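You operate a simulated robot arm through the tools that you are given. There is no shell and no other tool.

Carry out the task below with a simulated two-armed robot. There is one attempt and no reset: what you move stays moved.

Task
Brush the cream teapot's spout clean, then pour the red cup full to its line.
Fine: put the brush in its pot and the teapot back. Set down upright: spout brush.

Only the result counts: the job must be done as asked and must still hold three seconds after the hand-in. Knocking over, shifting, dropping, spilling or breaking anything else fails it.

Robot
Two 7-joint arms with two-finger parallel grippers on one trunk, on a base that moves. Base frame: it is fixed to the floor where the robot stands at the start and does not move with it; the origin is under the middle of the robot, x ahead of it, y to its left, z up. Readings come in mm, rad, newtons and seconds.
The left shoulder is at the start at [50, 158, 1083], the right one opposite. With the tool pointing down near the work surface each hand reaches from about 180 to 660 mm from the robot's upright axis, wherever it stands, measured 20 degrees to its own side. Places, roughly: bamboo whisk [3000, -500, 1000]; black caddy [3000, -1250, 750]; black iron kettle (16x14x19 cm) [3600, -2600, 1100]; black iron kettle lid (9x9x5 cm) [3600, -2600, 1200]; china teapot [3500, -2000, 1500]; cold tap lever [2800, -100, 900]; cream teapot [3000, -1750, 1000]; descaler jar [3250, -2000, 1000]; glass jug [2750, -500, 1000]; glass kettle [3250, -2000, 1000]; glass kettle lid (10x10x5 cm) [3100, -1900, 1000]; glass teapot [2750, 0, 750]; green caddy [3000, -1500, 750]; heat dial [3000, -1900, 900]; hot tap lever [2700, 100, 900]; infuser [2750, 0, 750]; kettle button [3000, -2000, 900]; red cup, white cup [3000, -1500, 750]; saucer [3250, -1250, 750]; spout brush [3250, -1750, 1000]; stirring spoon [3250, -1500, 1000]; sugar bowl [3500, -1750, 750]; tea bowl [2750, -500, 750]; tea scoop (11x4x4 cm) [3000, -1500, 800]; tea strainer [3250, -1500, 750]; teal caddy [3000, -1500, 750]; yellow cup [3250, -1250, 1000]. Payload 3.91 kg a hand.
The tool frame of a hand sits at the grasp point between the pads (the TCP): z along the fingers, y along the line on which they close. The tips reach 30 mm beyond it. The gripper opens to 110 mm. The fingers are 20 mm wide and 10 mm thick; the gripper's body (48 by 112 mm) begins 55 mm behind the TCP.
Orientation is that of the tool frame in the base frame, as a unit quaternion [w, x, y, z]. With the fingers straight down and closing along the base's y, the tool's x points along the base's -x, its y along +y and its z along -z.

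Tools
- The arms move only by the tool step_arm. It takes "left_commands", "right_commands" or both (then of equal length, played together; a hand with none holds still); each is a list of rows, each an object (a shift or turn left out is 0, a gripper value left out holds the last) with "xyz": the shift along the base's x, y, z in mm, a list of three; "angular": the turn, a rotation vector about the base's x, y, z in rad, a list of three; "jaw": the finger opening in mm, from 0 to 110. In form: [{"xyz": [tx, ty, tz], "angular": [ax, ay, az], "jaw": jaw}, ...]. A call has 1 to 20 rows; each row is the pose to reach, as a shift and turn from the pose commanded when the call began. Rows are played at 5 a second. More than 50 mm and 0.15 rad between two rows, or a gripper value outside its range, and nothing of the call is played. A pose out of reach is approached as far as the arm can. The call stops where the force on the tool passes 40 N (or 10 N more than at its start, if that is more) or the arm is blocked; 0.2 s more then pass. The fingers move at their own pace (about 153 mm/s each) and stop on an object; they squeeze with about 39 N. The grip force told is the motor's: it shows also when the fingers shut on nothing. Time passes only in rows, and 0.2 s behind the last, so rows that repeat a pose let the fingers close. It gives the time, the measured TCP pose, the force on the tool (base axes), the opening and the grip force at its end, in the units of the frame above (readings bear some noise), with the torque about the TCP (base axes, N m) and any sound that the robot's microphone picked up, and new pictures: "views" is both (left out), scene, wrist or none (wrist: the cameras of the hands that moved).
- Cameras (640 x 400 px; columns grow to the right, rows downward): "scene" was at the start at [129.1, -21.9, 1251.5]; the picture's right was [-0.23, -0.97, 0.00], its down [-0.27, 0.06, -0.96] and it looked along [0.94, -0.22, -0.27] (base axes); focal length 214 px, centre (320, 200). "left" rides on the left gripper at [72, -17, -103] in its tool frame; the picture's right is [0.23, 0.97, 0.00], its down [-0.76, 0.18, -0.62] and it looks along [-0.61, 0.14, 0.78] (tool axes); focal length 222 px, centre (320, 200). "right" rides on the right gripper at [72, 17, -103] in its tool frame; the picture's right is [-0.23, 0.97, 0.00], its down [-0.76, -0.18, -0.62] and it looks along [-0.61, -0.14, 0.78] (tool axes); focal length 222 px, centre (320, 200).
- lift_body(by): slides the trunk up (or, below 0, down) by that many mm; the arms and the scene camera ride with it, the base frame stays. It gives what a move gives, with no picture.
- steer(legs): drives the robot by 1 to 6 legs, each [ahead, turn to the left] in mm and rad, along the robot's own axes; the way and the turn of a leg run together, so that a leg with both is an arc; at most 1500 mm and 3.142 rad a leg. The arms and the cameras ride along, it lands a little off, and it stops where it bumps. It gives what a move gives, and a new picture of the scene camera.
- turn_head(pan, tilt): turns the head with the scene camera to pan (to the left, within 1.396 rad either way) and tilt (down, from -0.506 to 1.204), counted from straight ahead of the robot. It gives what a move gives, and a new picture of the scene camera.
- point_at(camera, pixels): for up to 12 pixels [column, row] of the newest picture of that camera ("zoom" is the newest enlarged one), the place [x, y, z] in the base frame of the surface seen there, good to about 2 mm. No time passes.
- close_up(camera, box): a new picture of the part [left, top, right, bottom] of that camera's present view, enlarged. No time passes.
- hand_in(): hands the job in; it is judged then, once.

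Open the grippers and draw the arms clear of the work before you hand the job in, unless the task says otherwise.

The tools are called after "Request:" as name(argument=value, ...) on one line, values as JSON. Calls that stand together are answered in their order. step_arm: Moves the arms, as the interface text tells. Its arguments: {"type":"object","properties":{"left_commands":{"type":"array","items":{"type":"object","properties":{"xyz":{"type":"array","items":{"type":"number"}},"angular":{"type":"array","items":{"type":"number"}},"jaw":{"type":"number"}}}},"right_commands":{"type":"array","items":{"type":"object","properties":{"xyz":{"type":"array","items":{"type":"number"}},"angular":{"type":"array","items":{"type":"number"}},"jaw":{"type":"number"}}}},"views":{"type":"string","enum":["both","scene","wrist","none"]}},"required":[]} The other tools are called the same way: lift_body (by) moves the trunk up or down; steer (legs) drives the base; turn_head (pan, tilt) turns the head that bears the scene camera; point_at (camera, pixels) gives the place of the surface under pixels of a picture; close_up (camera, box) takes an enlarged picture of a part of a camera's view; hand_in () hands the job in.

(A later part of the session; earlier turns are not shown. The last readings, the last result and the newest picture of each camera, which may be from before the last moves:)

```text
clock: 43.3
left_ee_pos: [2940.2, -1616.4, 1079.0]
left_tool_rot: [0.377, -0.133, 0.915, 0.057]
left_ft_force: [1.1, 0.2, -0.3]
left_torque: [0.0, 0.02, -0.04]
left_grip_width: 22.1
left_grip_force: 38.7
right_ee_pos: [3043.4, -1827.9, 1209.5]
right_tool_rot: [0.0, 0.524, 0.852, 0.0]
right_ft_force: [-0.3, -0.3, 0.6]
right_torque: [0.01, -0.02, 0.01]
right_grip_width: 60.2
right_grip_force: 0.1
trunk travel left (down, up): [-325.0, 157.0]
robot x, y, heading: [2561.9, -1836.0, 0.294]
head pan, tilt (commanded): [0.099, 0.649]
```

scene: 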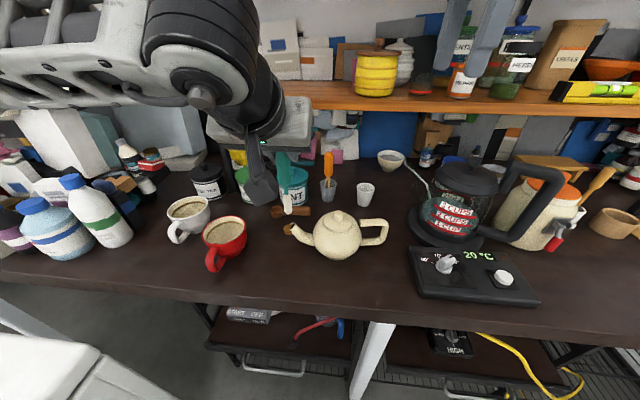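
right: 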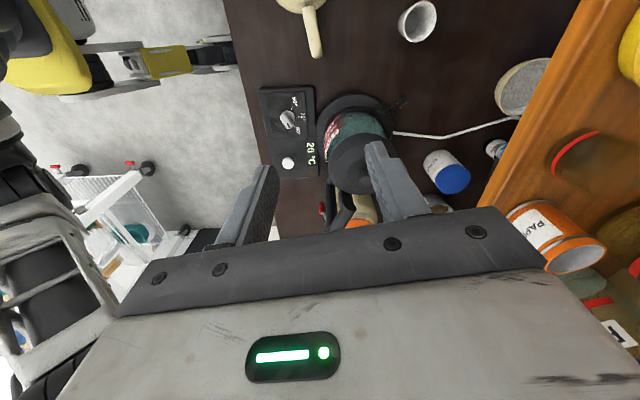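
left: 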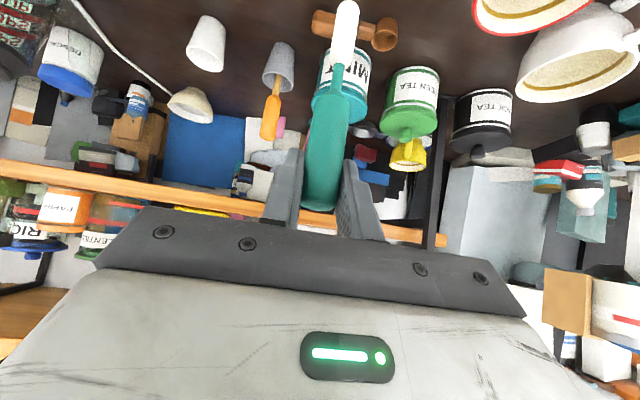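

The right wrist view shows the teapot handle from above at (313,30). I measure the handle points to align the grip.

Request:
close_up(camera="right", box=[260, 0, 360, 62])

Request:
point_at(camera="right", pixels=[[306, 10], [312, 10], [309, 25], [314, 25], [312, 40], [317, 50], [320, 45], [309, 50]])

```text
6.40 times, centred on (310, 31) of right
```

zoom: 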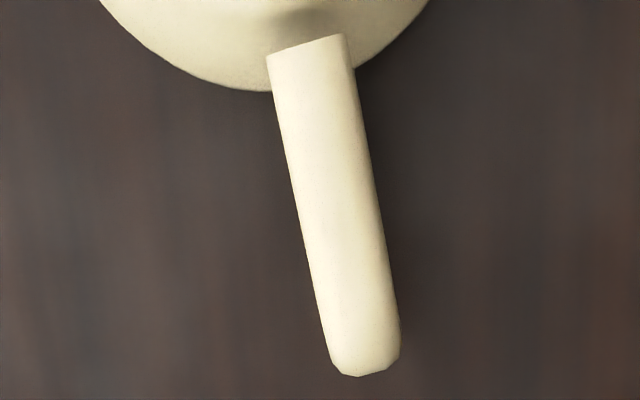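

```text
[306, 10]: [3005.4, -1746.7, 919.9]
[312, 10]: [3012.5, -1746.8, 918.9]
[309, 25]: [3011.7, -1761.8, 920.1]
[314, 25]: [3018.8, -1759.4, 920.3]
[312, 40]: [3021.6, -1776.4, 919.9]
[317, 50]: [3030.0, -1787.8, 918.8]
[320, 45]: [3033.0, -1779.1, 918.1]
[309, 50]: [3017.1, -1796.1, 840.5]
```

Request:
point_at(camera="zoom", pixels=[[280, 100], [355, 100], [318, 100], [300, 200], [375, 200], [338, 200], [322, 300], [395, 300], [358, 300], [365, 345], [340, 350], [395, 350]])

```text
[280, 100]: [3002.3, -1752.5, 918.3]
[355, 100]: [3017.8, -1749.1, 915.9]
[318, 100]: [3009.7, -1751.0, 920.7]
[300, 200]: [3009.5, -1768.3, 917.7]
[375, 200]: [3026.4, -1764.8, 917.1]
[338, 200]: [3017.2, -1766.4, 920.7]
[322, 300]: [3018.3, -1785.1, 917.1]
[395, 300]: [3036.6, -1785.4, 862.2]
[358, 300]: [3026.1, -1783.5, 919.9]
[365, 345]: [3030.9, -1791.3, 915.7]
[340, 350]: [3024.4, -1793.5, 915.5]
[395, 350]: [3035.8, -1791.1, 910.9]
```

The handle bar's centre line runs to about (3028,-1788), 17 mm thick, direction matching my yaw. I tilt 0.3 rad and descend to a pre-grasp point 110 mm back along the finger axis.

Request:
step_arm(right_commands=[{"xyz": [0, 2, -40], "angular": [0.054, 0.027, 0]}, {"xyz": [0, 4, -80], "angular": [0.107, 0.054, 0]}, {"xyz": [-0.5, 7, -120], "angular": [0.161, 0.082, 0]}, {"xyz": [-1, 9, -165], "angular": [0.214, 0.109, 0]}, {"xyz": [-1.2, 11.4, -211.5], "angular": [0.268, 0.136, 0]}, {"xyz": [-1.2, 11.4, -211.5], "angular": [0.268, 0.136, 0]}], views="both")

```text
clock: 44.7
left_ee_pos: [2940.2, -1617.5, 1079.4]
left_tool_rot: [0.379, -0.133, 0.914, 0.057]
left_ft_force: [-0.3, -0.1, -0.1]
left_torque: [0.02, 0.0, 0.0]
left_grip_width: 21.8
left_grip_force: 39.2
right_ee_pos: [3041.5, -1817.7, 997.9]
right_tool_rot: [-0.127, 0.517, 0.843, 0.08]
right_ft_force: [-0.3, -0.2, -0.7]
right_torque: [0.01, -0.03, -0.01]
right_grip_width: 60.0
right_grip_force: 0.0
trunk travel left (down, up): [-325.0, 157.0]
robot x, y, heading: [2561.3, -1833.9, 0.296]
head pan, tilt (commanded): [0.099, 0.649]
```

scene: 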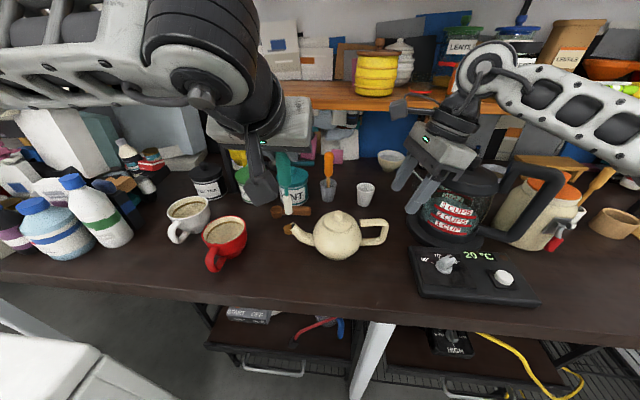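
right: 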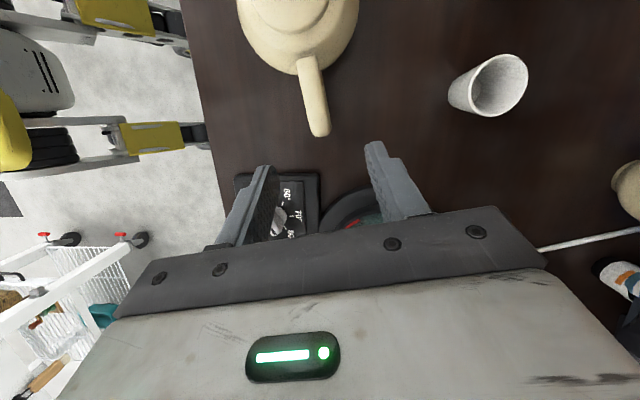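

The handle end (319,132) lies in line between the fingers (265 and 375). I advance 110 mm along the finger axis.

Request:
step_arm(right_commands=[{"xyz": [-3.7, 7.3, -26.2]}, {"xyz": [-7.4, 14.6, -52.5]}, {"xyz": [-11, 21.9, -78.8]}, {"xyz": [-14.2, 29.2, -105]}, {"xyz": [-14.2, 29.2, -105]}], views="both")

```text
clock: 45.9
left_ee_pos: [2939.6, -1617.6, 1079.5]
left_tool_rot: [0.378, -0.133, 0.914, 0.056]
left_ft_force: [-0.2, -0.1, -0.9]
left_torque: [0.0, -0.02, -0.03]
left_grip_width: 22.0
left_grip_force: 38.6
right_ee_pos: [3028.0, -1788.2, 889.8]
right_tool_rot: [-0.127, 0.518, 0.842, 0.079]
right_ft_force: [1.0, -0.3, 0.2]
right_torque: [0.01, 0.02, 0.02]
right_grip_width: 60.2
right_grip_force: 0.1
trunk travel left (down, up): [-325.0, 157.0]
robot x, y, heading: [2555.9, -1834.8, 0.293]
head pan, tilt (commanded): [0.099, 0.649]
```

scene: 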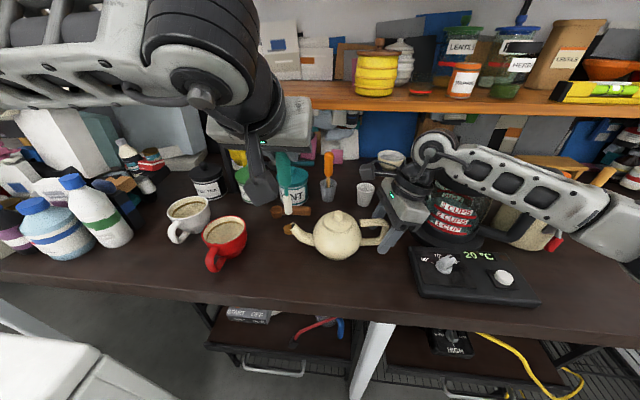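
right: 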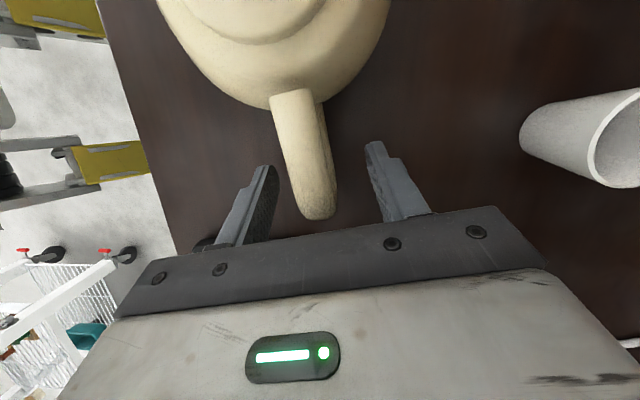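

The handle sits between the fingers. Before closing I check clearance between the right forearm and the kettle at scene (500,190).

Request:
close_up(camera="scene", box=[360, 120, 620, 280])

Request:
point_at(camera="scene", pixels=[[440, 175], [455, 185], [480, 200], [520, 220], [560, 235], [470, 165], [452, 205], [410, 195], [415, 180], [535, 240], [600, 250]])

```text
2.46 times, centred on (490, 200) of scene
```

zoom: 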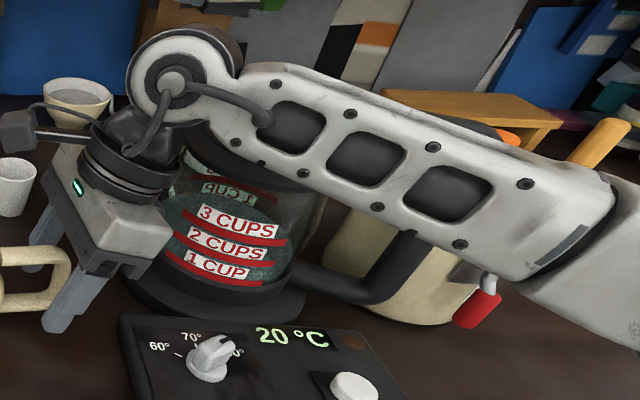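

```text
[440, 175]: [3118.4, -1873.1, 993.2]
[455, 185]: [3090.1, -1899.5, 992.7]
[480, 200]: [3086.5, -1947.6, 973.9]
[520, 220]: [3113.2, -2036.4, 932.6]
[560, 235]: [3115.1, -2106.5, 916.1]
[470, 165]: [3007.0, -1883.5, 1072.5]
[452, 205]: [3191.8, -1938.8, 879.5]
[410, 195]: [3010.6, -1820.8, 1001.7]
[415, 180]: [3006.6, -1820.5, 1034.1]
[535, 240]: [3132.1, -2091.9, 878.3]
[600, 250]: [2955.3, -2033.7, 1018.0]
```

The forearm (x≈2955–3010) passes in front of the kettle (x≥3080) without contact. I close the right gripper on the handle.

Request:
step_arm(right_commands=[{"jaw": 40}, {"jaw": 20}, {"jaw": 5}, {"jaw": 5}, {"jaw": 5}], views="wrist")

```text
clock: 47.1
left_ee_pos: [2939.9, -1617.4, 1079.8]
left_tool_rot: [0.379, -0.132, 0.914, 0.056]
left_ft_force: [0.2, 0.7, -0.8]
left_torque: [-0.05, 0.03, -0.01]
left_grip_width: 21.9
left_grip_force: 39.1
right_ee_pos: [3027.6, -1787.1, 890.5]
right_tool_rot: [-0.126, 0.517, 0.843, 0.079]
right_ft_force: [0.2, 0.6, -1.0]
right_torque: [-0.12, 0.18, -0.07]
right_grip_width: 18.0
right_grip_force: 39.2
trunk travel left (down, up): [-325.0, 157.0]
robot x, y, heading: [2558.4, -1834.1, 0.294]
head pan, tilt (commanded): [0.099, 0.649]
```

right: 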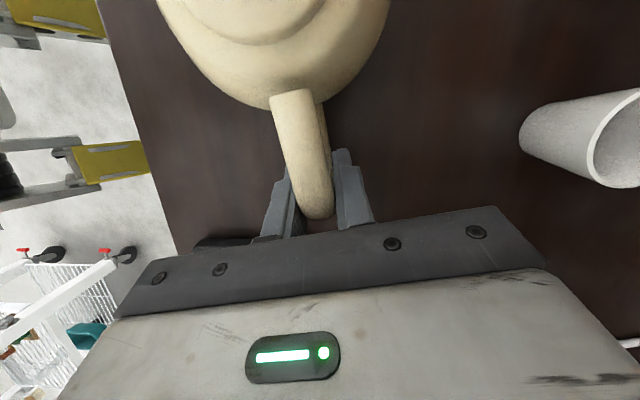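

The handle is held (18.0 mm). Now I look at the brush head above the spout tip in the scene camera to align it.

Request:
close_up(camera="scene", box=[260, 180, 340, 230])

```text
8.00 times, centred on (300, 205) of scene
```

zoom: 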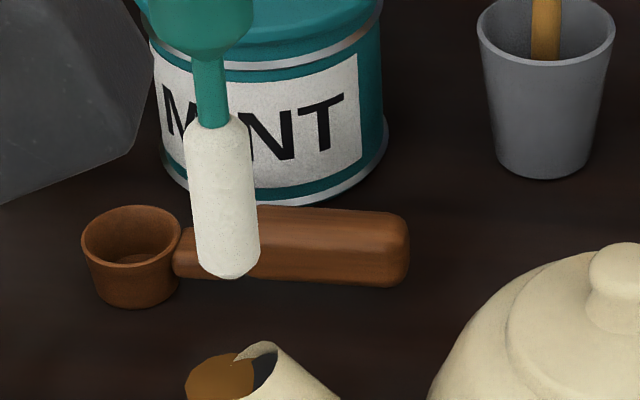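

Request:
point_at(camera="zoom", pixels=[[215, 130], [220, 200], [228, 260], [195, 250], [255, 240], [230, 277], [215, 375], [265, 345], [255, 375], [205, 395], [195, 370], [270, 375]])

```text
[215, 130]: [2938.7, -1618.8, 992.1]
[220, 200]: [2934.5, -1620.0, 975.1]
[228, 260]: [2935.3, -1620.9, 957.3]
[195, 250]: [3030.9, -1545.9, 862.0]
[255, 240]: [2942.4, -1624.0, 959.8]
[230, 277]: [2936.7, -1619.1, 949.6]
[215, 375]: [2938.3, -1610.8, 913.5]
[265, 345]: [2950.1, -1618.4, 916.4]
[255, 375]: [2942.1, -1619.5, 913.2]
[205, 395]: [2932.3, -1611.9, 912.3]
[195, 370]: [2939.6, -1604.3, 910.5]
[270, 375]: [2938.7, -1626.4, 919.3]
```

The bristle bottom now reads z≈949; I check whether the brush has shifted in the grip by measuring handle and stem points.

Request:
close_up(camera="scene", box=[255, 135, 335, 225])

Request:
close_up(camera="left", box=[260, 0, 420, 240])

```text
4.44 times, centred on (295, 180) of scene
```

zoom: 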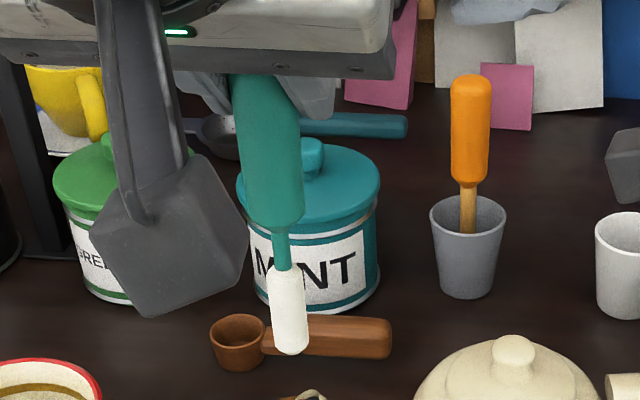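

```text
1.67 times, centred on (340, 120) of left
```

zoom: 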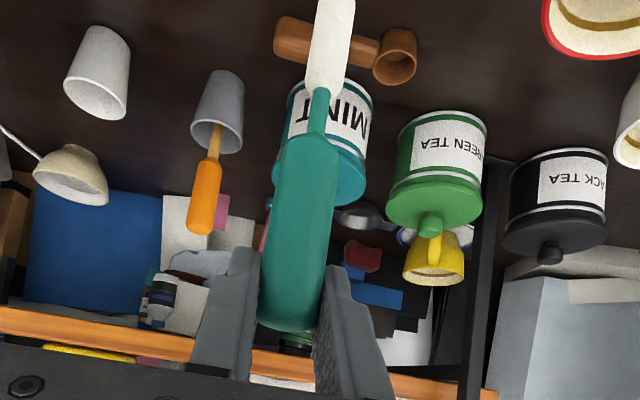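

Request:
point_at(camera="zoom", pixels=[[290, 325], [295, 300], [305, 250], [312, 200], [312, 150], [318, 120], [322, 95], [325, 85], [332, 40], [335, 10], [270, 320], [300, 145]])

```text
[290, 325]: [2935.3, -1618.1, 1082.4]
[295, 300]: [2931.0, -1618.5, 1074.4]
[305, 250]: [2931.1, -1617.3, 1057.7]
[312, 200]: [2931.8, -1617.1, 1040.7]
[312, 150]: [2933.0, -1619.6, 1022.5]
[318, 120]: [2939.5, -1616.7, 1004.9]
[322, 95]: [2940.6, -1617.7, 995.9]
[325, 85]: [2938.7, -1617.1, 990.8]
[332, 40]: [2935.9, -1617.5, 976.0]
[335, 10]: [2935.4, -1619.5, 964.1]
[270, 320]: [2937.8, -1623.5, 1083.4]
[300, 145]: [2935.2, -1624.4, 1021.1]
```

The brush has crept about 18 mm down in the grip (handle top now only ~6 mm above the TCP), so I act quickly. I lower the bristles onto the crust at ≈(2938.5,-1613), watching the force.

Request:
step_arm(left_commands=[{"xyz": [-2, 5, -18]}, {"xyz": [-2, 5, -30]}, {"xyz": [-2, 5, -36]}], views="both")

```text
clock: 47.9
left_ee_pos: [2937.8, -1611.2, 1047.2]
left_tool_rot: [0.387, -0.134, 0.911, 0.056]
left_ft_force: [-0.6, 1.1, 28.7]
left_torque: [0.18, -0.22, 0.06]
left_grip_width: 22.5
left_grip_force: 39.3
right_ee_pos: [3026.2, -1786.9, 892.6]
right_tool_rot: [-0.126, 0.518, 0.842, 0.08]
right_ft_force: [0.1, 4.4, 2.2]
right_torque: [-1.11, -0.34, -0.41]
right_grip_width: 17.7
right_grip_force: 38.7
trunk travel left (down, up): [-325.0, 157.0]
robot x, y, heading: [2557.1, -1833.9, 0.293]
head pan, tilt (commanded): [0.099, 0.649]
```

scene: 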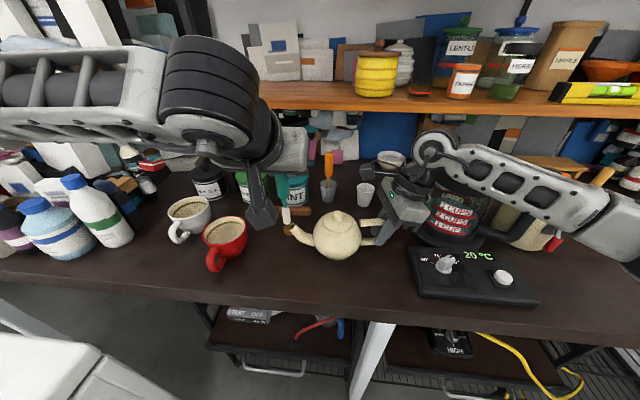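
left: 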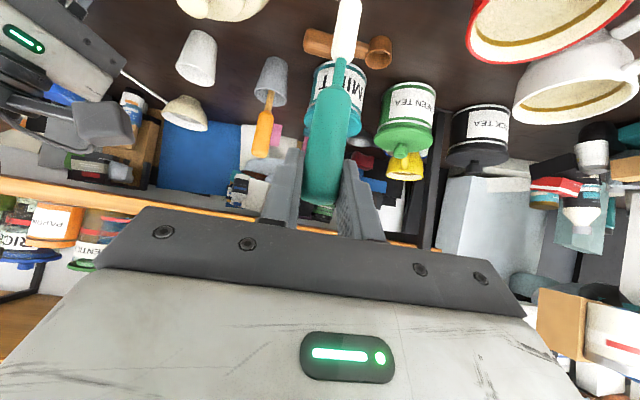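

The brush presses with 28.7 N on the crust, so contact is made; I'll ease up ~4 mm and start small strokes. First a quick close-up.

Request:
close_up(camera="scene", box=[265, 190, 345, 250])

Request:
step_arm(left_commands=[{"xyz": [0, 0, 4]}, {"xyz": [-3, 5, 4]}, {"xyz": [3, -5, 4]}, {"xyz": [-3, 5, 4]}, {"xyz": [3, -5, 4]}], views="scene")

Request:
close_up(camera="scene", box=[265, 190, 345, 250])

```text
6.67 times, centred on (305, 220) of scene
```

zoom: 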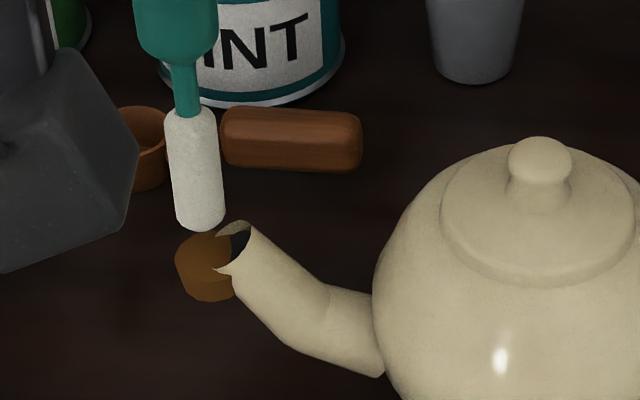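

```text
clock: 49.1
left_ee_pos: [2939.0, -1614.5, 1043.7]
left_tool_rot: [0.375, -0.133, 0.916, 0.059]
left_ft_force: [-4.8, 7.1, -2.5]
left_torque: [0.99, 0.66, 0.04]
left_grip_width: 22.0
left_grip_force: 38.8
right_ee_pos: [3028.3, -1788.2, 891.0]
right_tool_rot: [-0.126, 0.519, 0.842, 0.079]
right_ft_force: [2.7, -5.0, 8.1]
right_torque: [0.93, 0.8, -0.29]
right_grip_width: 17.9
right_grip_force: 39.1
trunk travel left (down, up): [-325.0, 157.0]
robot x, y, heading: [2557.1, -1832.8, 0.292]
head pan, tilt (commanded): [0.099, 0.649]
```

scene: 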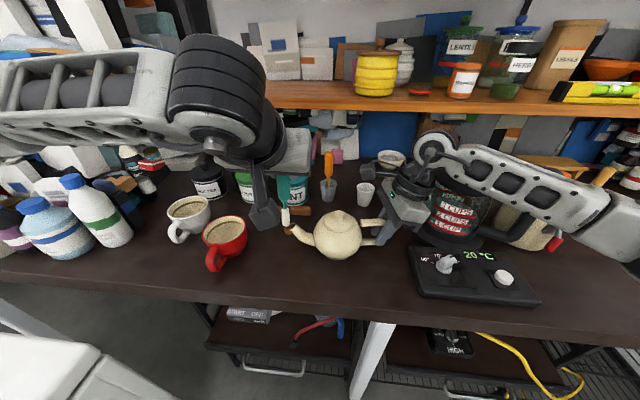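

```text
6.67 times, centred on (305, 220) of scene
```

zoom: 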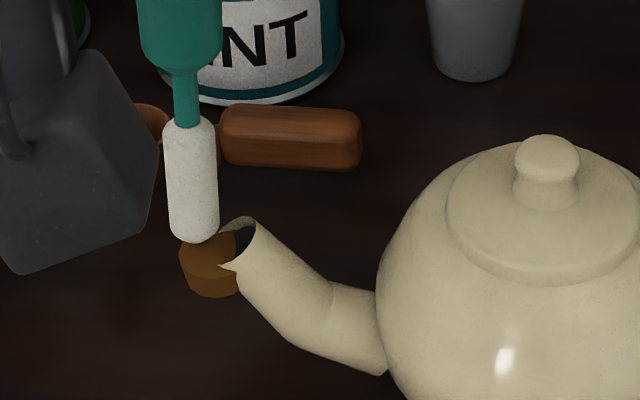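

The bristle tip is at the crust's rear edge (zoom (192,240)) and touches the spout sideways; the crust is still there. I measure the offset.

Request:
point_at(camera="zoom", pixels=[[190, 130], [192, 180], [195, 235], [172, 225], [215, 225], [205, 260], [190, 265], [205, 285], [240, 240], [245, 222], [235, 290], [180, 115]])

```text
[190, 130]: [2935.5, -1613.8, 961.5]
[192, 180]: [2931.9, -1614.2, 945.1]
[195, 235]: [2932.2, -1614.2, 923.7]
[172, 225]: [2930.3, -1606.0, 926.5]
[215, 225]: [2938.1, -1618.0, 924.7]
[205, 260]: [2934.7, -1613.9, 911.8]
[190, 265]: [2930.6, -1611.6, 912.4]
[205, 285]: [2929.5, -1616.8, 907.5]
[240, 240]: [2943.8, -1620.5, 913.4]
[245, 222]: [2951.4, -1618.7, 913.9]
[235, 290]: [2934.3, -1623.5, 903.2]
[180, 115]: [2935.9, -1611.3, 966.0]
```

The bristle axis is at ≈(2938,-1613) with its bottom just above the crust. I scrub with sideways and lengthwise strokes, pressed about 5 mm lower.

Request:
step_arm(left_commands=[{"xyz": [-2, 4, -4]}, {"xyz": [5, 7.6, -5]}, {"xyz": [-9, 0.4, -5]}, {"xyz": [5, 7.6, -5]}, {"xyz": [-9, 0.4, -5]}, {"xyz": [5, 7.6, -5]}, {"xyz": [-9, 0.4, -5]}, {"xyz": [-2, 4, -5]}, {"xyz": [-6, 12, -5]}, {"xyz": [1, -2, -5]}, {"xyz": [-6, 12, -5]}, {"xyz": [1, -2, -5]}, {"xyz": [-2, 4, -5]}], views="scene")

Request:
close_up(camera="scene", box=[265, 190, 345, 250])

```text
clock: 51.9
left_ee_pos: [2939.0, -1613.1, 1042.5]
left_tool_rot: [0.379, -0.133, 0.914, 0.056]
left_ft_force: [-0.9, 5.7, 1.0]
left_torque: [0.52, 0.14, 0.05]
left_grip_width: 22.0
left_grip_force: 39.1
right_ee_pos: [3028.1, -1787.5, 890.4]
right_tool_rot: [-0.127, 0.517, 0.843, 0.079]
right_ft_force: [2.0, -5.4, -0.1]
right_torque: [-0.39, -0.1, 0.17]
right_grip_width: 18.1
right_grip_force: 38.9
trunk travel left (down, up): [-325.0, 157.0]
robot x, y, heading: [2559.9, -1840.1, 0.29]
head pan, tilt (commanded): [0.099, 0.649]
```

scene: 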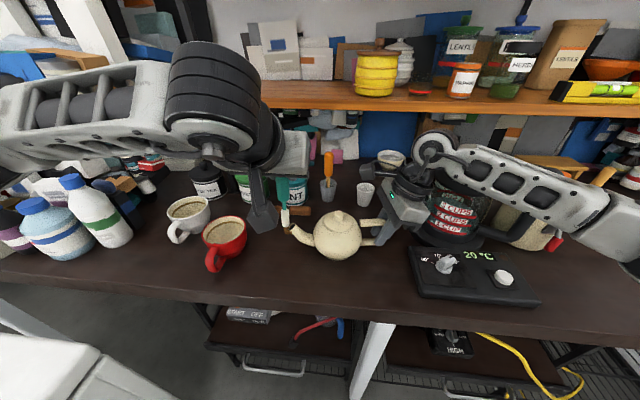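

```text
6.67 times, centred on (305, 220) of scene
```

zoom: 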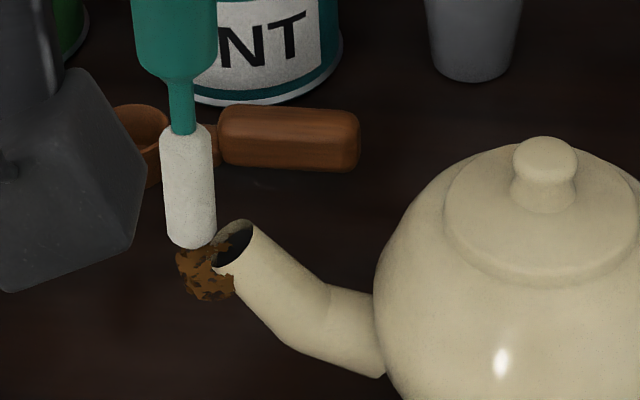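

The crust is becoming patchy (zoom (205,270)), so the scrubbing works. I repeat the strokes.

Request:
step_arm(left_commands=[{"xyz": [7, 3.6, -1]}, {"xyz": [-7, -3.6, -1]}, {"xyz": [7, 3.6, -1]}, {"xyz": [-7, -3.6, -1]}, {"xyz": [7, 3.6, -1]}, {"xyz": [-7, -3.6, -1]}, {"xyz": [0, 0, -1]}, {"xyz": [-4, 8, -1]}, {"xyz": [3, -6, -1]}, {"xyz": [-4, 8, -1]}, {"xyz": [3, -6, -1]}, {"xyz": [-4, 8, -1]}, {"xyz": [0, 0, 0]}], views="scene")

Request:
close_up(camera="scene", box=[265, 190, 345, 250])

```text
clock: 54.7
left_ee_pos: [2937.3, -1611.3, 1042.0]
left_tool_rot: [0.378, -0.133, 0.914, 0.058]
left_ft_force: [-2.4, 5.3, -2.5]
left_torque: [0.68, 0.2, 0.04]
left_grip_width: 21.8
left_grip_force: 38.6
right_ee_pos: [3028.2, -1787.3, 890.8]
right_tool_rot: [-0.127, 0.518, 0.842, 0.079]
right_ft_force: [0.8, -5.9, 0.0]
right_torque: [-0.14, -0.08, 0.16]
right_grip_width: 18.0
right_grip_force: 38.9
trunk travel left (down, up): [-325.0, 157.0]
robot x, y, heading: [2560.0, -1835.9, 0.29]
head pan, tilt (commanded): [0.099, 0.649]
```

scene: 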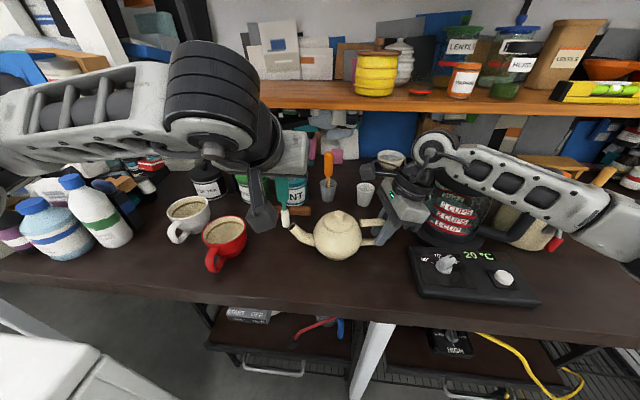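

```text
6.67 times, centred on (305, 220) of scene
```

zoom: 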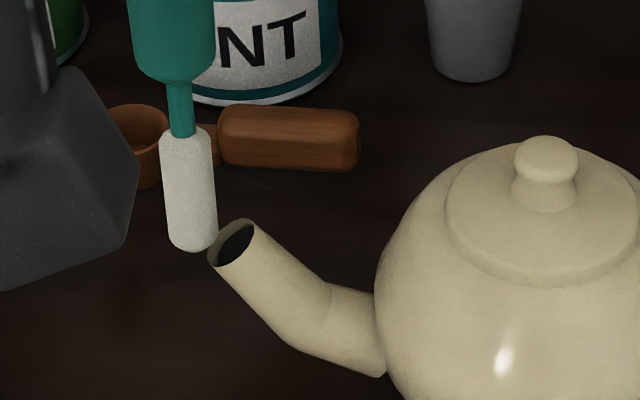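

The brown crust is gone. I verify with a tight close-up of the spout tip.

Request:
close_up(camera="scene", box=[280, 210, 320, 240])

```text
13.33 times, centred on (300, 225) of scene
```

zoom: 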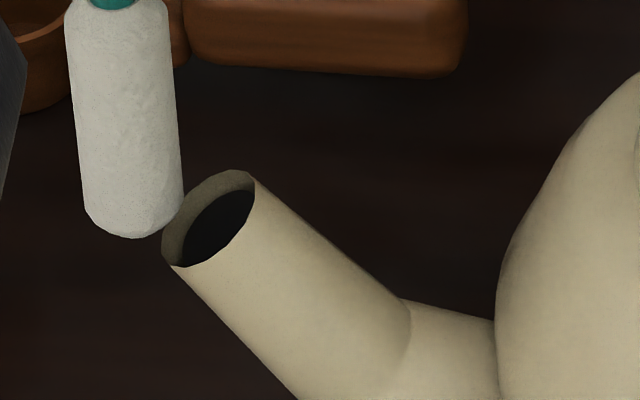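

The spout is clean. I raise the brush and, since the right hand would be in the way of the pot, release the teapot handle and back the right hand out and up along the way it came.

Request:
step_arm(left_commands=[{"xyz": [-3, 6, 5]}, {"xyz": [-3, 6, 20]}, {"xyz": [-3, 6, 35]}, {"xyz": [-3, 6, 43]}, {"xyz": [-3, 6, 43]}, {"xyz": [-3, 6, 43]}, {"xyz": [-3, 6, 43]}, {"xyz": [-3, 6, 43]}, {"xyz": [-3, 6, 43]}, {"xyz": [-3, 6, 43]}, {"xyz": [-3, 6, 43]}, {"xyz": [-3, 6, 43]}], right_commands=[{"jaw": 60}, {"jaw": 60}, {"xyz": [3.7, -7.3, 26.2], "jaw": 60}, {"xyz": [7.4, -14.6, 52.5], "jaw": 60}, {"xyz": [11, -21.9, 78.8], "jaw": 60}, {"xyz": [14.7, -29, 105], "jaw": 60}, {"xyz": [14, -30, 150], "jaw": 60}, {"xyz": [10, -45, 195], "jaw": 60}, {"xyz": [0, -70, 235], "jaw": 60}, {"xyz": [-15, -100, 265], "jaw": 60}, {"xyz": [-35, -130, 290], "jaw": 60}, {"xyz": [-55, -160, 310], "jaw": 60}], views="both")

```text
clock: 57.3
left_ee_pos: [2935.2, -1605.9, 1085.9]
left_tool_rot: [0.378, -0.132, 0.914, 0.056]
left_ft_force: [-0.5, 0.0, -0.4]
left_torque: [0.01, 0.01, 0.01]
left_grip_width: 21.9
left_grip_force: 39.0
right_ee_pos: [2973.0, -1949.1, 1202.0]
right_tool_rot: [-0.127, 0.516, 0.843, 0.079]
right_ft_force: [0.2, 0.2, -0.4]
right_torque: [0.0, 0.0, 0.02]
right_grip_width: 60.2
right_grip_force: 0.1
trunk travel left (down, up): [-325.0, 157.0]
robot x, y, heading: [2563.0, -1835.1, 0.29]
head pan, tilt (commanded): [0.099, 0.649]
```

scene: 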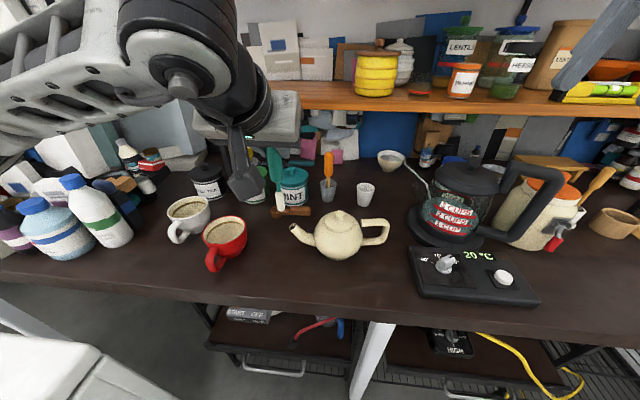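
right: 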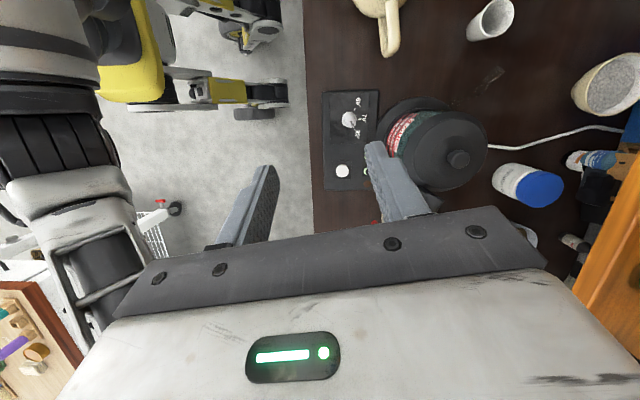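
left: 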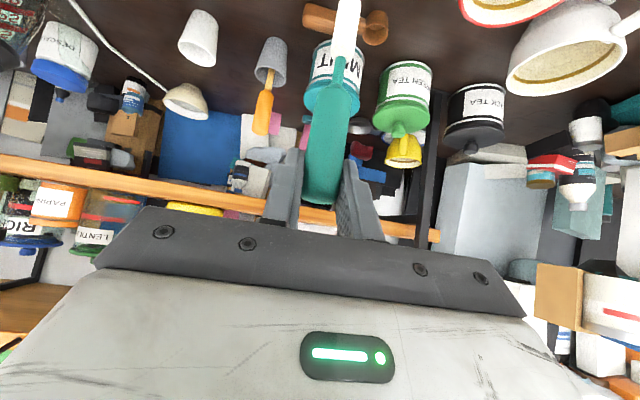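

Now the right hand is clear at (2973,-1949,1202). I carry the brush back over to above the white pot.

Request:
step_arm(left_commands=[{"xyz": [31, -28, 2]}, {"xyz": [62, -55, 4]}, {"xyz": [93, -83, 4]}, {"xyz": [124, -110, 4]}, {"xyz": [154, -138, 4]}, {"xyz": [180, -131, -8]}, {"xyz": [206, -124, -22]}, {"xyz": [231, -116.5, -34]}, {"xyz": [231, -116.5, -34]}], views="both")

Request:
close_up(camera="scene", box=[330, 130, 410, 215])

```text
clock: 59.3
left_ee_pos: [3166.4, -1723.2, 1049.2]
left_tool_rot: [0.379, -0.132, 0.914, 0.056]
left_ft_force: [-0.1, 0.1, 0.1]
left_torque: [0.02, 0.0, 0.02]
left_grip_width: 21.7
left_grip_force: 38.8
right_ee_pos: [2973.6, -1948.5, 1202.4]
right_tool_rot: [-0.126, 0.517, 0.843, 0.079]
right_ft_force: [0.3, 0.0, -0.6]
right_torque: [0.03, 0.01, 0.01]
right_grip_width: 59.9
right_grip_force: 0.0
trunk travel left (down, up): [-325.0, 157.0]
robot x, y, heading: [2561.1, -1835.9, 0.29]
head pan, tilt (commanded): [0.099, 0.649]
```

scene: 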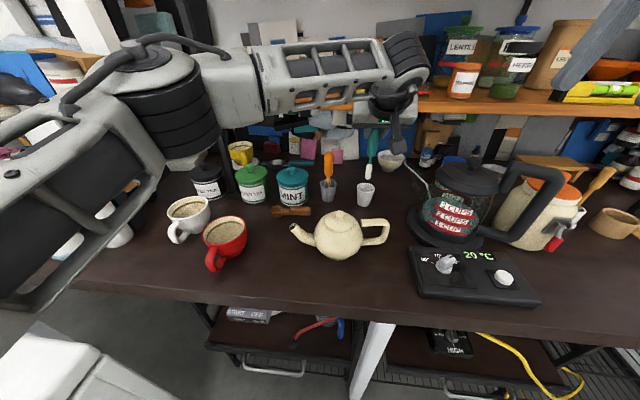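
left: 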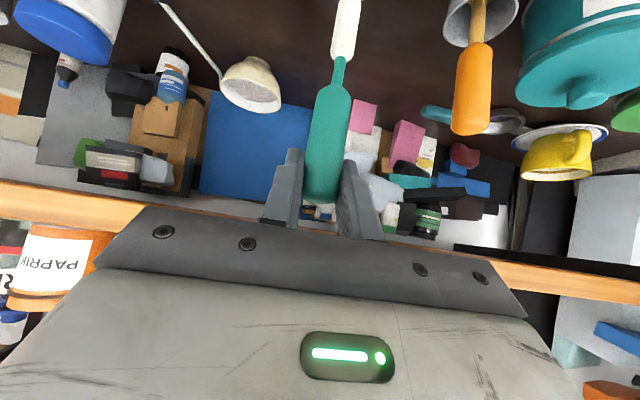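

```text
4.71 times, centred on (370, 172) of scene
```

zoom: 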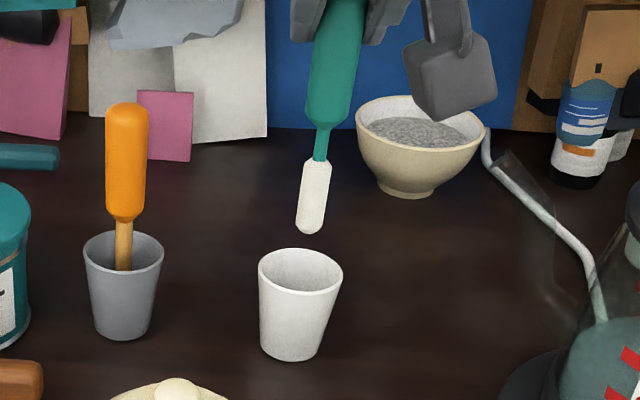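

Now I measure the bristle head and pot rim in this close-up to align the brush with the pot.

Request:
point_at(camera="zoom", pixels=[[318, 165], [314, 195], [309, 228], [302, 205], [324, 205], [262, 268], [340, 275], [300, 250], [295, 290], [322, 140], [335, 60], [300, 360]])

Request:
point_at(camera="left", pixels=[[346, 5], [345, 20], [342, 45], [339, 62], [338, 75], [330, 120], [325, 170], [322, 200]])

```text
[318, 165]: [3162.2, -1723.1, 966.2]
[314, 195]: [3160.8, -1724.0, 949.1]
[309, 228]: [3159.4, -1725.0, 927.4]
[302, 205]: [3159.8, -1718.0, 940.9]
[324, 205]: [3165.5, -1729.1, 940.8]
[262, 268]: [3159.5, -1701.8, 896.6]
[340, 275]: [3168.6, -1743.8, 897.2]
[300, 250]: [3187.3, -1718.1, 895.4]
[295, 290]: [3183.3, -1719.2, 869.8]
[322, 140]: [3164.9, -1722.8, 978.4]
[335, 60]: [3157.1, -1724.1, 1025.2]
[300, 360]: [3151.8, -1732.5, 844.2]
```

```text
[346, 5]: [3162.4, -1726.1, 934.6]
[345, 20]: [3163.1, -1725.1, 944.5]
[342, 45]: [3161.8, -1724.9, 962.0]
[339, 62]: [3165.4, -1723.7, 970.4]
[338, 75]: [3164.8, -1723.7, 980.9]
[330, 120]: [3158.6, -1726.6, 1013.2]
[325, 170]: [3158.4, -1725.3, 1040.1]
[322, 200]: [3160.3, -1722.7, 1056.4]
```

The bristle axis (≈3166,-1723) is centred over the pot rim (centre ≈3166,-1722.5). I lower the brush into the pot.

Request:
step_arm(left_commands=[{"xyz": [0, 0, -18]}, {"xyz": [0, 0, -36]}, {"xyz": [0, 0, -54]}, {"xyz": [0, 0, -68]}, {"xyz": [0, 0, -76]}, {"xyz": [0, 0, -79]}], views="both")

Request:
close_up(camera="scene", box=[330, 130, 410, 215])

```text
clock: 60.7
left_ee_pos: [3167.2, -1723.6, 973.6]
left_tool_rot: [0.379, -0.132, 0.914, 0.056]
left_ft_force: [-0.6, 0.3, 4.7]
left_torque: [0.01, 0.08, 0.0]
left_grip_width: 21.8
left_grip_force: 39.1
right_ee_pos: [2972.8, -1948.4, 1201.8]
right_tool_rot: [-0.127, 0.517, 0.843, 0.079]
right_ft_force: [-0.3, -0.3, -0.6]
right_torque: [0.03, 0.01, -0.01]
right_grip_width: 60.1
right_grip_force: 0.1
trunk travel left (down, up): [-325.0, 157.0]
robot x, y, heading: [2561.2, -1836.9, 0.29]
head pan, tilt (commanded): [0.099, 0.649]
```

scene: 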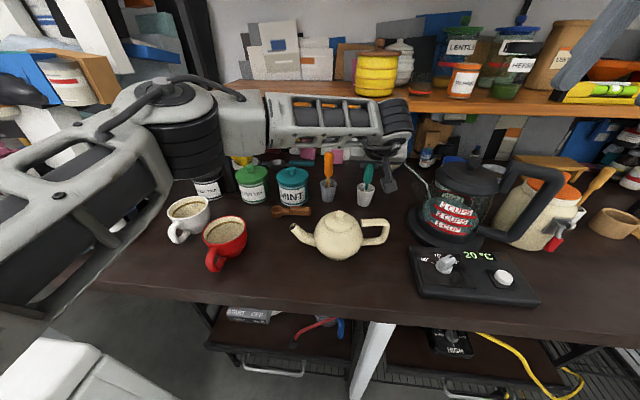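
left: 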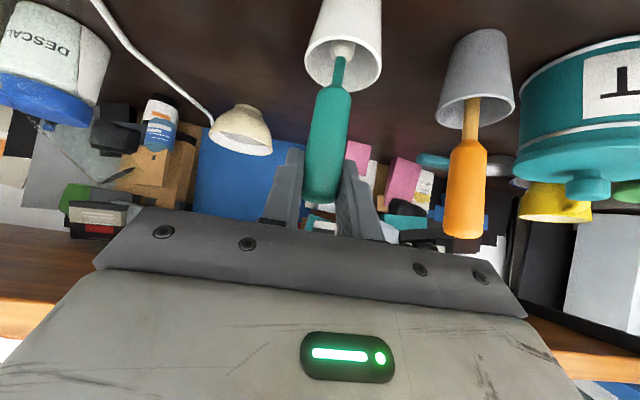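

```text
4.71 times, centred on (370, 172) of scene
```

zoom: 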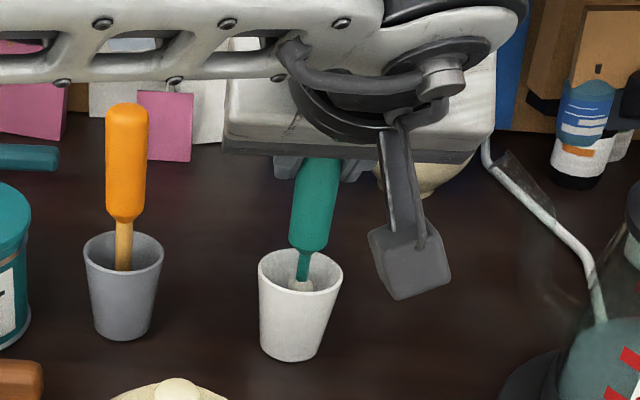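

The brush touches the pot floor (4.7 N). Before releasing I check how vertical it stands.

Request:
point_at(camera="left", pixels=[[318, 180], [310, 180], [330, 180], [325, 140], [314, 140], [344, 140], [331, 105], [319, 105], [348, 105], [339, 70], [343, 50]])

Request:
close_up(camera="left", box=[270, 0, 420, 220])

```text
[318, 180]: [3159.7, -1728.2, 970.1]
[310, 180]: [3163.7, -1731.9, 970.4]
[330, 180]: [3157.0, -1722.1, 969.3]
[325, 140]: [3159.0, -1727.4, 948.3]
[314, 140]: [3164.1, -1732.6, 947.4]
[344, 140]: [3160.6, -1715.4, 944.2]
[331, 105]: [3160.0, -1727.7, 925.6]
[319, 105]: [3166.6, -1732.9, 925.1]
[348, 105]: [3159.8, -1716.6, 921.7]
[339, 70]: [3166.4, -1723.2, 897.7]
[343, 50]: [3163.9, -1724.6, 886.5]
```

```text
1.82 times, centred on (345, 110) of left
```

zoom: 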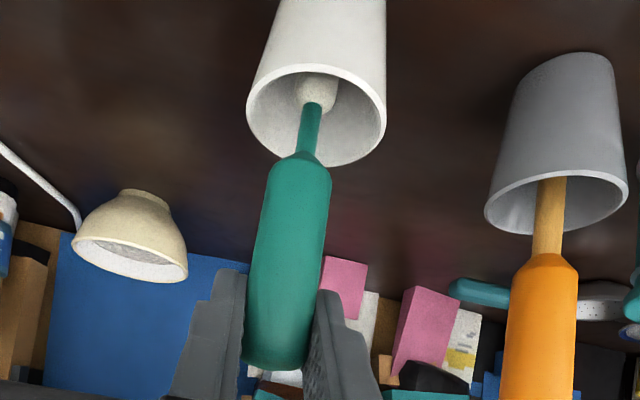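

The brush is upright within about 2° and its bristle top is back at z≈887 as at the start. I open the left gripper.

Request:
step_arm(left_commands=[{"jaw": 30}, {"jaw": 60}, {"jaw": 60}, {"jaw": 60}], views="wrist")

Request:
close_up(camera="left", box=[270, 0, 420, 220])

```text
clock: 61.7
left_ee_pos: [3165.4, -1723.8, 971.5]
left_tool_rot: [0.379, -0.132, 0.914, 0.056]
left_ft_force: [-0.4, -0.8, -0.2]
left_torque: [0.0, 0.0, 0.02]
left_grip_width: 59.9
left_grip_force: 0.1
right_ee_pos: [2974.2, -1948.6, 1201.3]
right_tool_rot: [-0.127, 0.517, 0.843, 0.079]
right_ft_force: [-0.1, -1.2, 0.0]
right_torque: [0.0, 0.01, 0.0]
right_grip_width: 59.8
right_grip_force: 0.1
trunk travel left (down, up): [-325.0, 157.0]
robot x, y, heading: [2562.8, -1832.1, 0.292]
head pan, tilt (commanded): [0.099, 0.649]
```

left: 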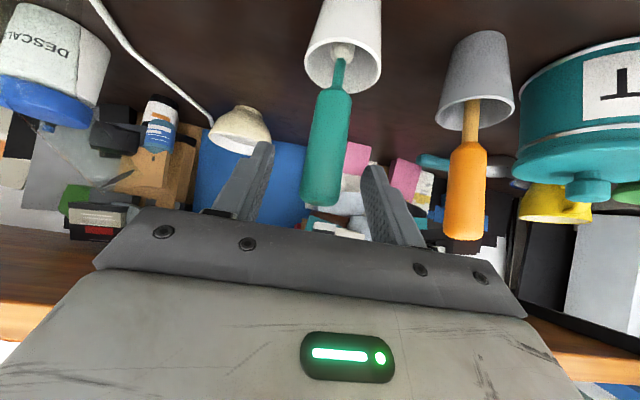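

```text
1.82 times, centred on (345, 110) of left
```

zoom: 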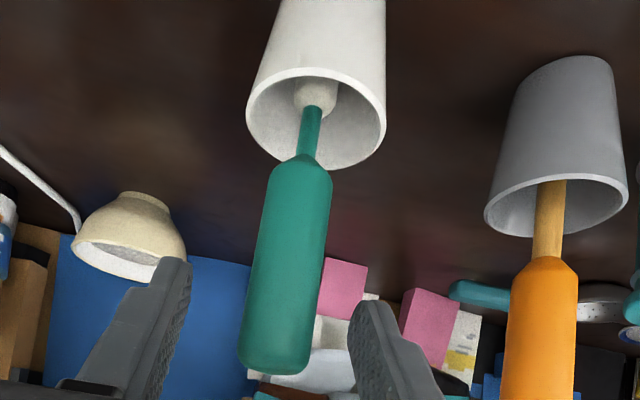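

The brush stays standing. I back the left hand out along its finger axis and check the brush again.

Request:
step_arm(left_commands=[{"xyz": [-13.6, -4, 14], "jaw": 60}, {"xyz": [-27, -8, 28], "jaw": 60}, {"xyz": [-54, -16, 56], "jaw": 60}, {"xyz": [-80, -24, 84], "jaw": 60}, {"xyz": [-110, -33, 110], "jaw": 60}, {"xyz": [-110, -33, 110], "jaw": 60}], views="both")

Request:
close_up(camera="scene", box=[330, 130, 410, 215])

```text
clock: 63.1
left_ee_pos: [3057.0, -1756.1, 1081.5]
left_tool_rot: [0.378, -0.133, 0.914, 0.057]
left_ft_force: [0.1, 0.1, -0.2]
left_torque: [0.0, 0.0, -0.02]
left_grip_width: 60.0
left_grip_force: 0.0
right_ee_pos: [2973.4, -1947.7, 1201.6]
right_tool_rot: [-0.128, 0.516, 0.843, 0.079]
right_ft_force: [0.2, -0.9, 0.2]
right_torque: [-0.01, 0.02, 0.0]
right_grip_width: 60.2
right_grip_force: 0.1
trunk travel left (down, up): [-325.0, 157.0]
robot x, y, heading: [2559.1, -1835.4, 0.291]
head pan, tilt (commanded): [0.099, 0.649]
```

scene: 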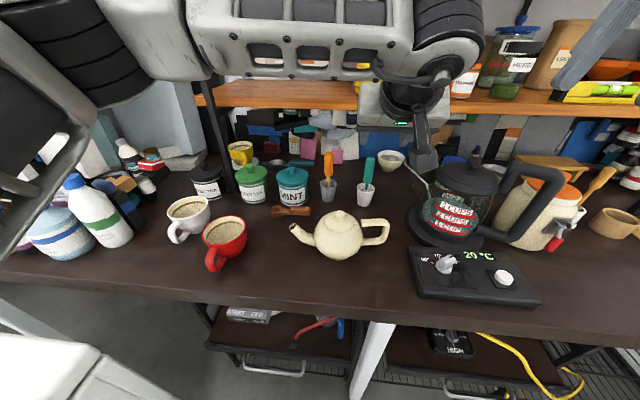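
left: 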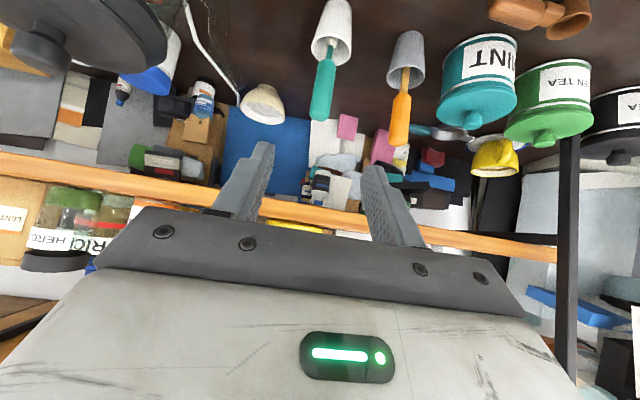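

```text
4.71 times, centred on (370, 172) of scene
```

zoom: 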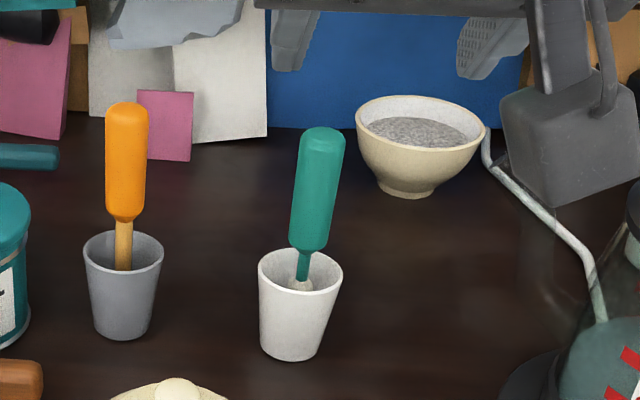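

The brush stands upright in its pot as at the start. I park the left arm well to the left and back, with fingers down, so it is clear of the pour.

Request:
step_arm(left_commands=[{"xyz": [-29, 20, 20], "angular": [-0.019, 0.063, 0]}, {"xyz": [-58, 45, 40], "angular": [-0.038, 0.125, 0]}, {"xyz": [-88, 70, 55], "angular": [-0.056, 0.188, 0]}, {"xyz": [-118, 96, 70], "angular": [-0.075, 0.251, 0]}, {"xyz": [-148, 122, 85], "angular": [-0.094, 0.313, 0]}, {"xyz": [-178, 149, 98], "angular": [-0.113, 0.376, 0]}, {"xyz": [-208, 176, 110], "angular": [-0.131, 0.439, 0]}, {"xyz": [-238, 203, 120], "angular": [-0.15, 0.501, 0]}, {"xyz": [-267, 230, 130], "angular": [-0.169, 0.564, 0]}, {"xyz": [-296, 257, 137], "angular": [-0.188, 0.627, 0]}, {"xyz": [-324, 283, 143], "angular": [-0.206, 0.689, 0]}, {"xyz": [-352, 309, 149], "angular": [-0.225, 0.752, 0]}, {"xyz": [-352, 309, 149], "angular": [-0.225, 0.752, 0]}], views="scene")

```text
clock: 65.9
left_ee_pos: [2748.7, -1472.4, 1201.8]
left_tool_rot: [0.0, -0.143, 0.99, 0.0]
left_ft_force: [0.0, -0.4, 0.5]
left_torque: [0.03, 0.02, -0.02]
left_grip_width: 60.1
left_grip_force: 0.1
left hand out of reach, approached as far as the arm can: row 11, 12, 13
right_ee_pos: [2974.1, -1948.4, 1202.5]
right_tool_rot: [-0.128, 0.516, 0.843, 0.08]
right_ft_force: [0.0, -0.2, 0.5]
right_torque: [0.01, -0.01, 0.02]
right_grip_width: 60.1
right_grip_force: 0.2
trunk travel left (down, up): [-325.0, 157.0]
robot x, y, heading: [2554.0, -1831.4, 0.293]
head pan, tilt (commanded): [0.099, 0.649]
```

scene: 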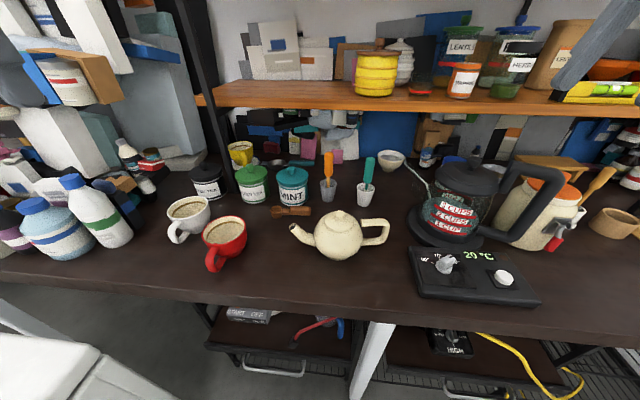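

View is clear. I check that the teapot still stands where it was by measuring knob, spout tip and handle.

Request:
close_up(camera="scene", box=[290, 195, 400, 265])

Request:
point_at(camera="zoom", pixels=[[282, 105], [270, 240], [20, 175], [80, 240], [430, 160], [540, 150], [555, 210], [500, 268], [430, 275], [270, 365], [140, 240]])

```text
5.71 times, centred on (345, 230) of scene
```

zoom: 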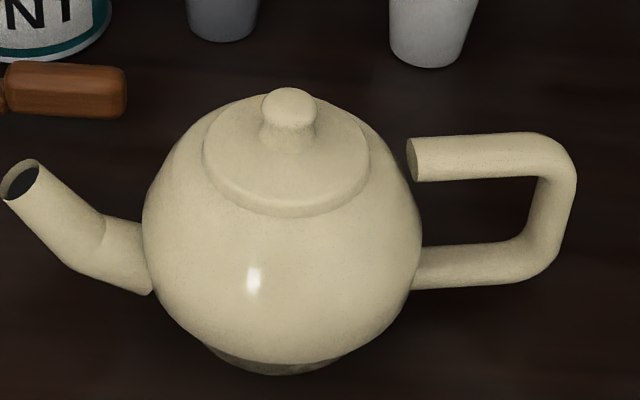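

```text
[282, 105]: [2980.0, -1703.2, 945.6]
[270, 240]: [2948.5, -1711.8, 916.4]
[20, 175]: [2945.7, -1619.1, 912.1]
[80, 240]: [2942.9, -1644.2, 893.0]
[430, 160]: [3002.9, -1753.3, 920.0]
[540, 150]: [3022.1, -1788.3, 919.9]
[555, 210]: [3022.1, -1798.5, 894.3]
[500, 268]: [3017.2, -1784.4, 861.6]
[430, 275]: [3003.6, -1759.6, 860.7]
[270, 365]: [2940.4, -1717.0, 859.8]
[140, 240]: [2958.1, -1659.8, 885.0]
```

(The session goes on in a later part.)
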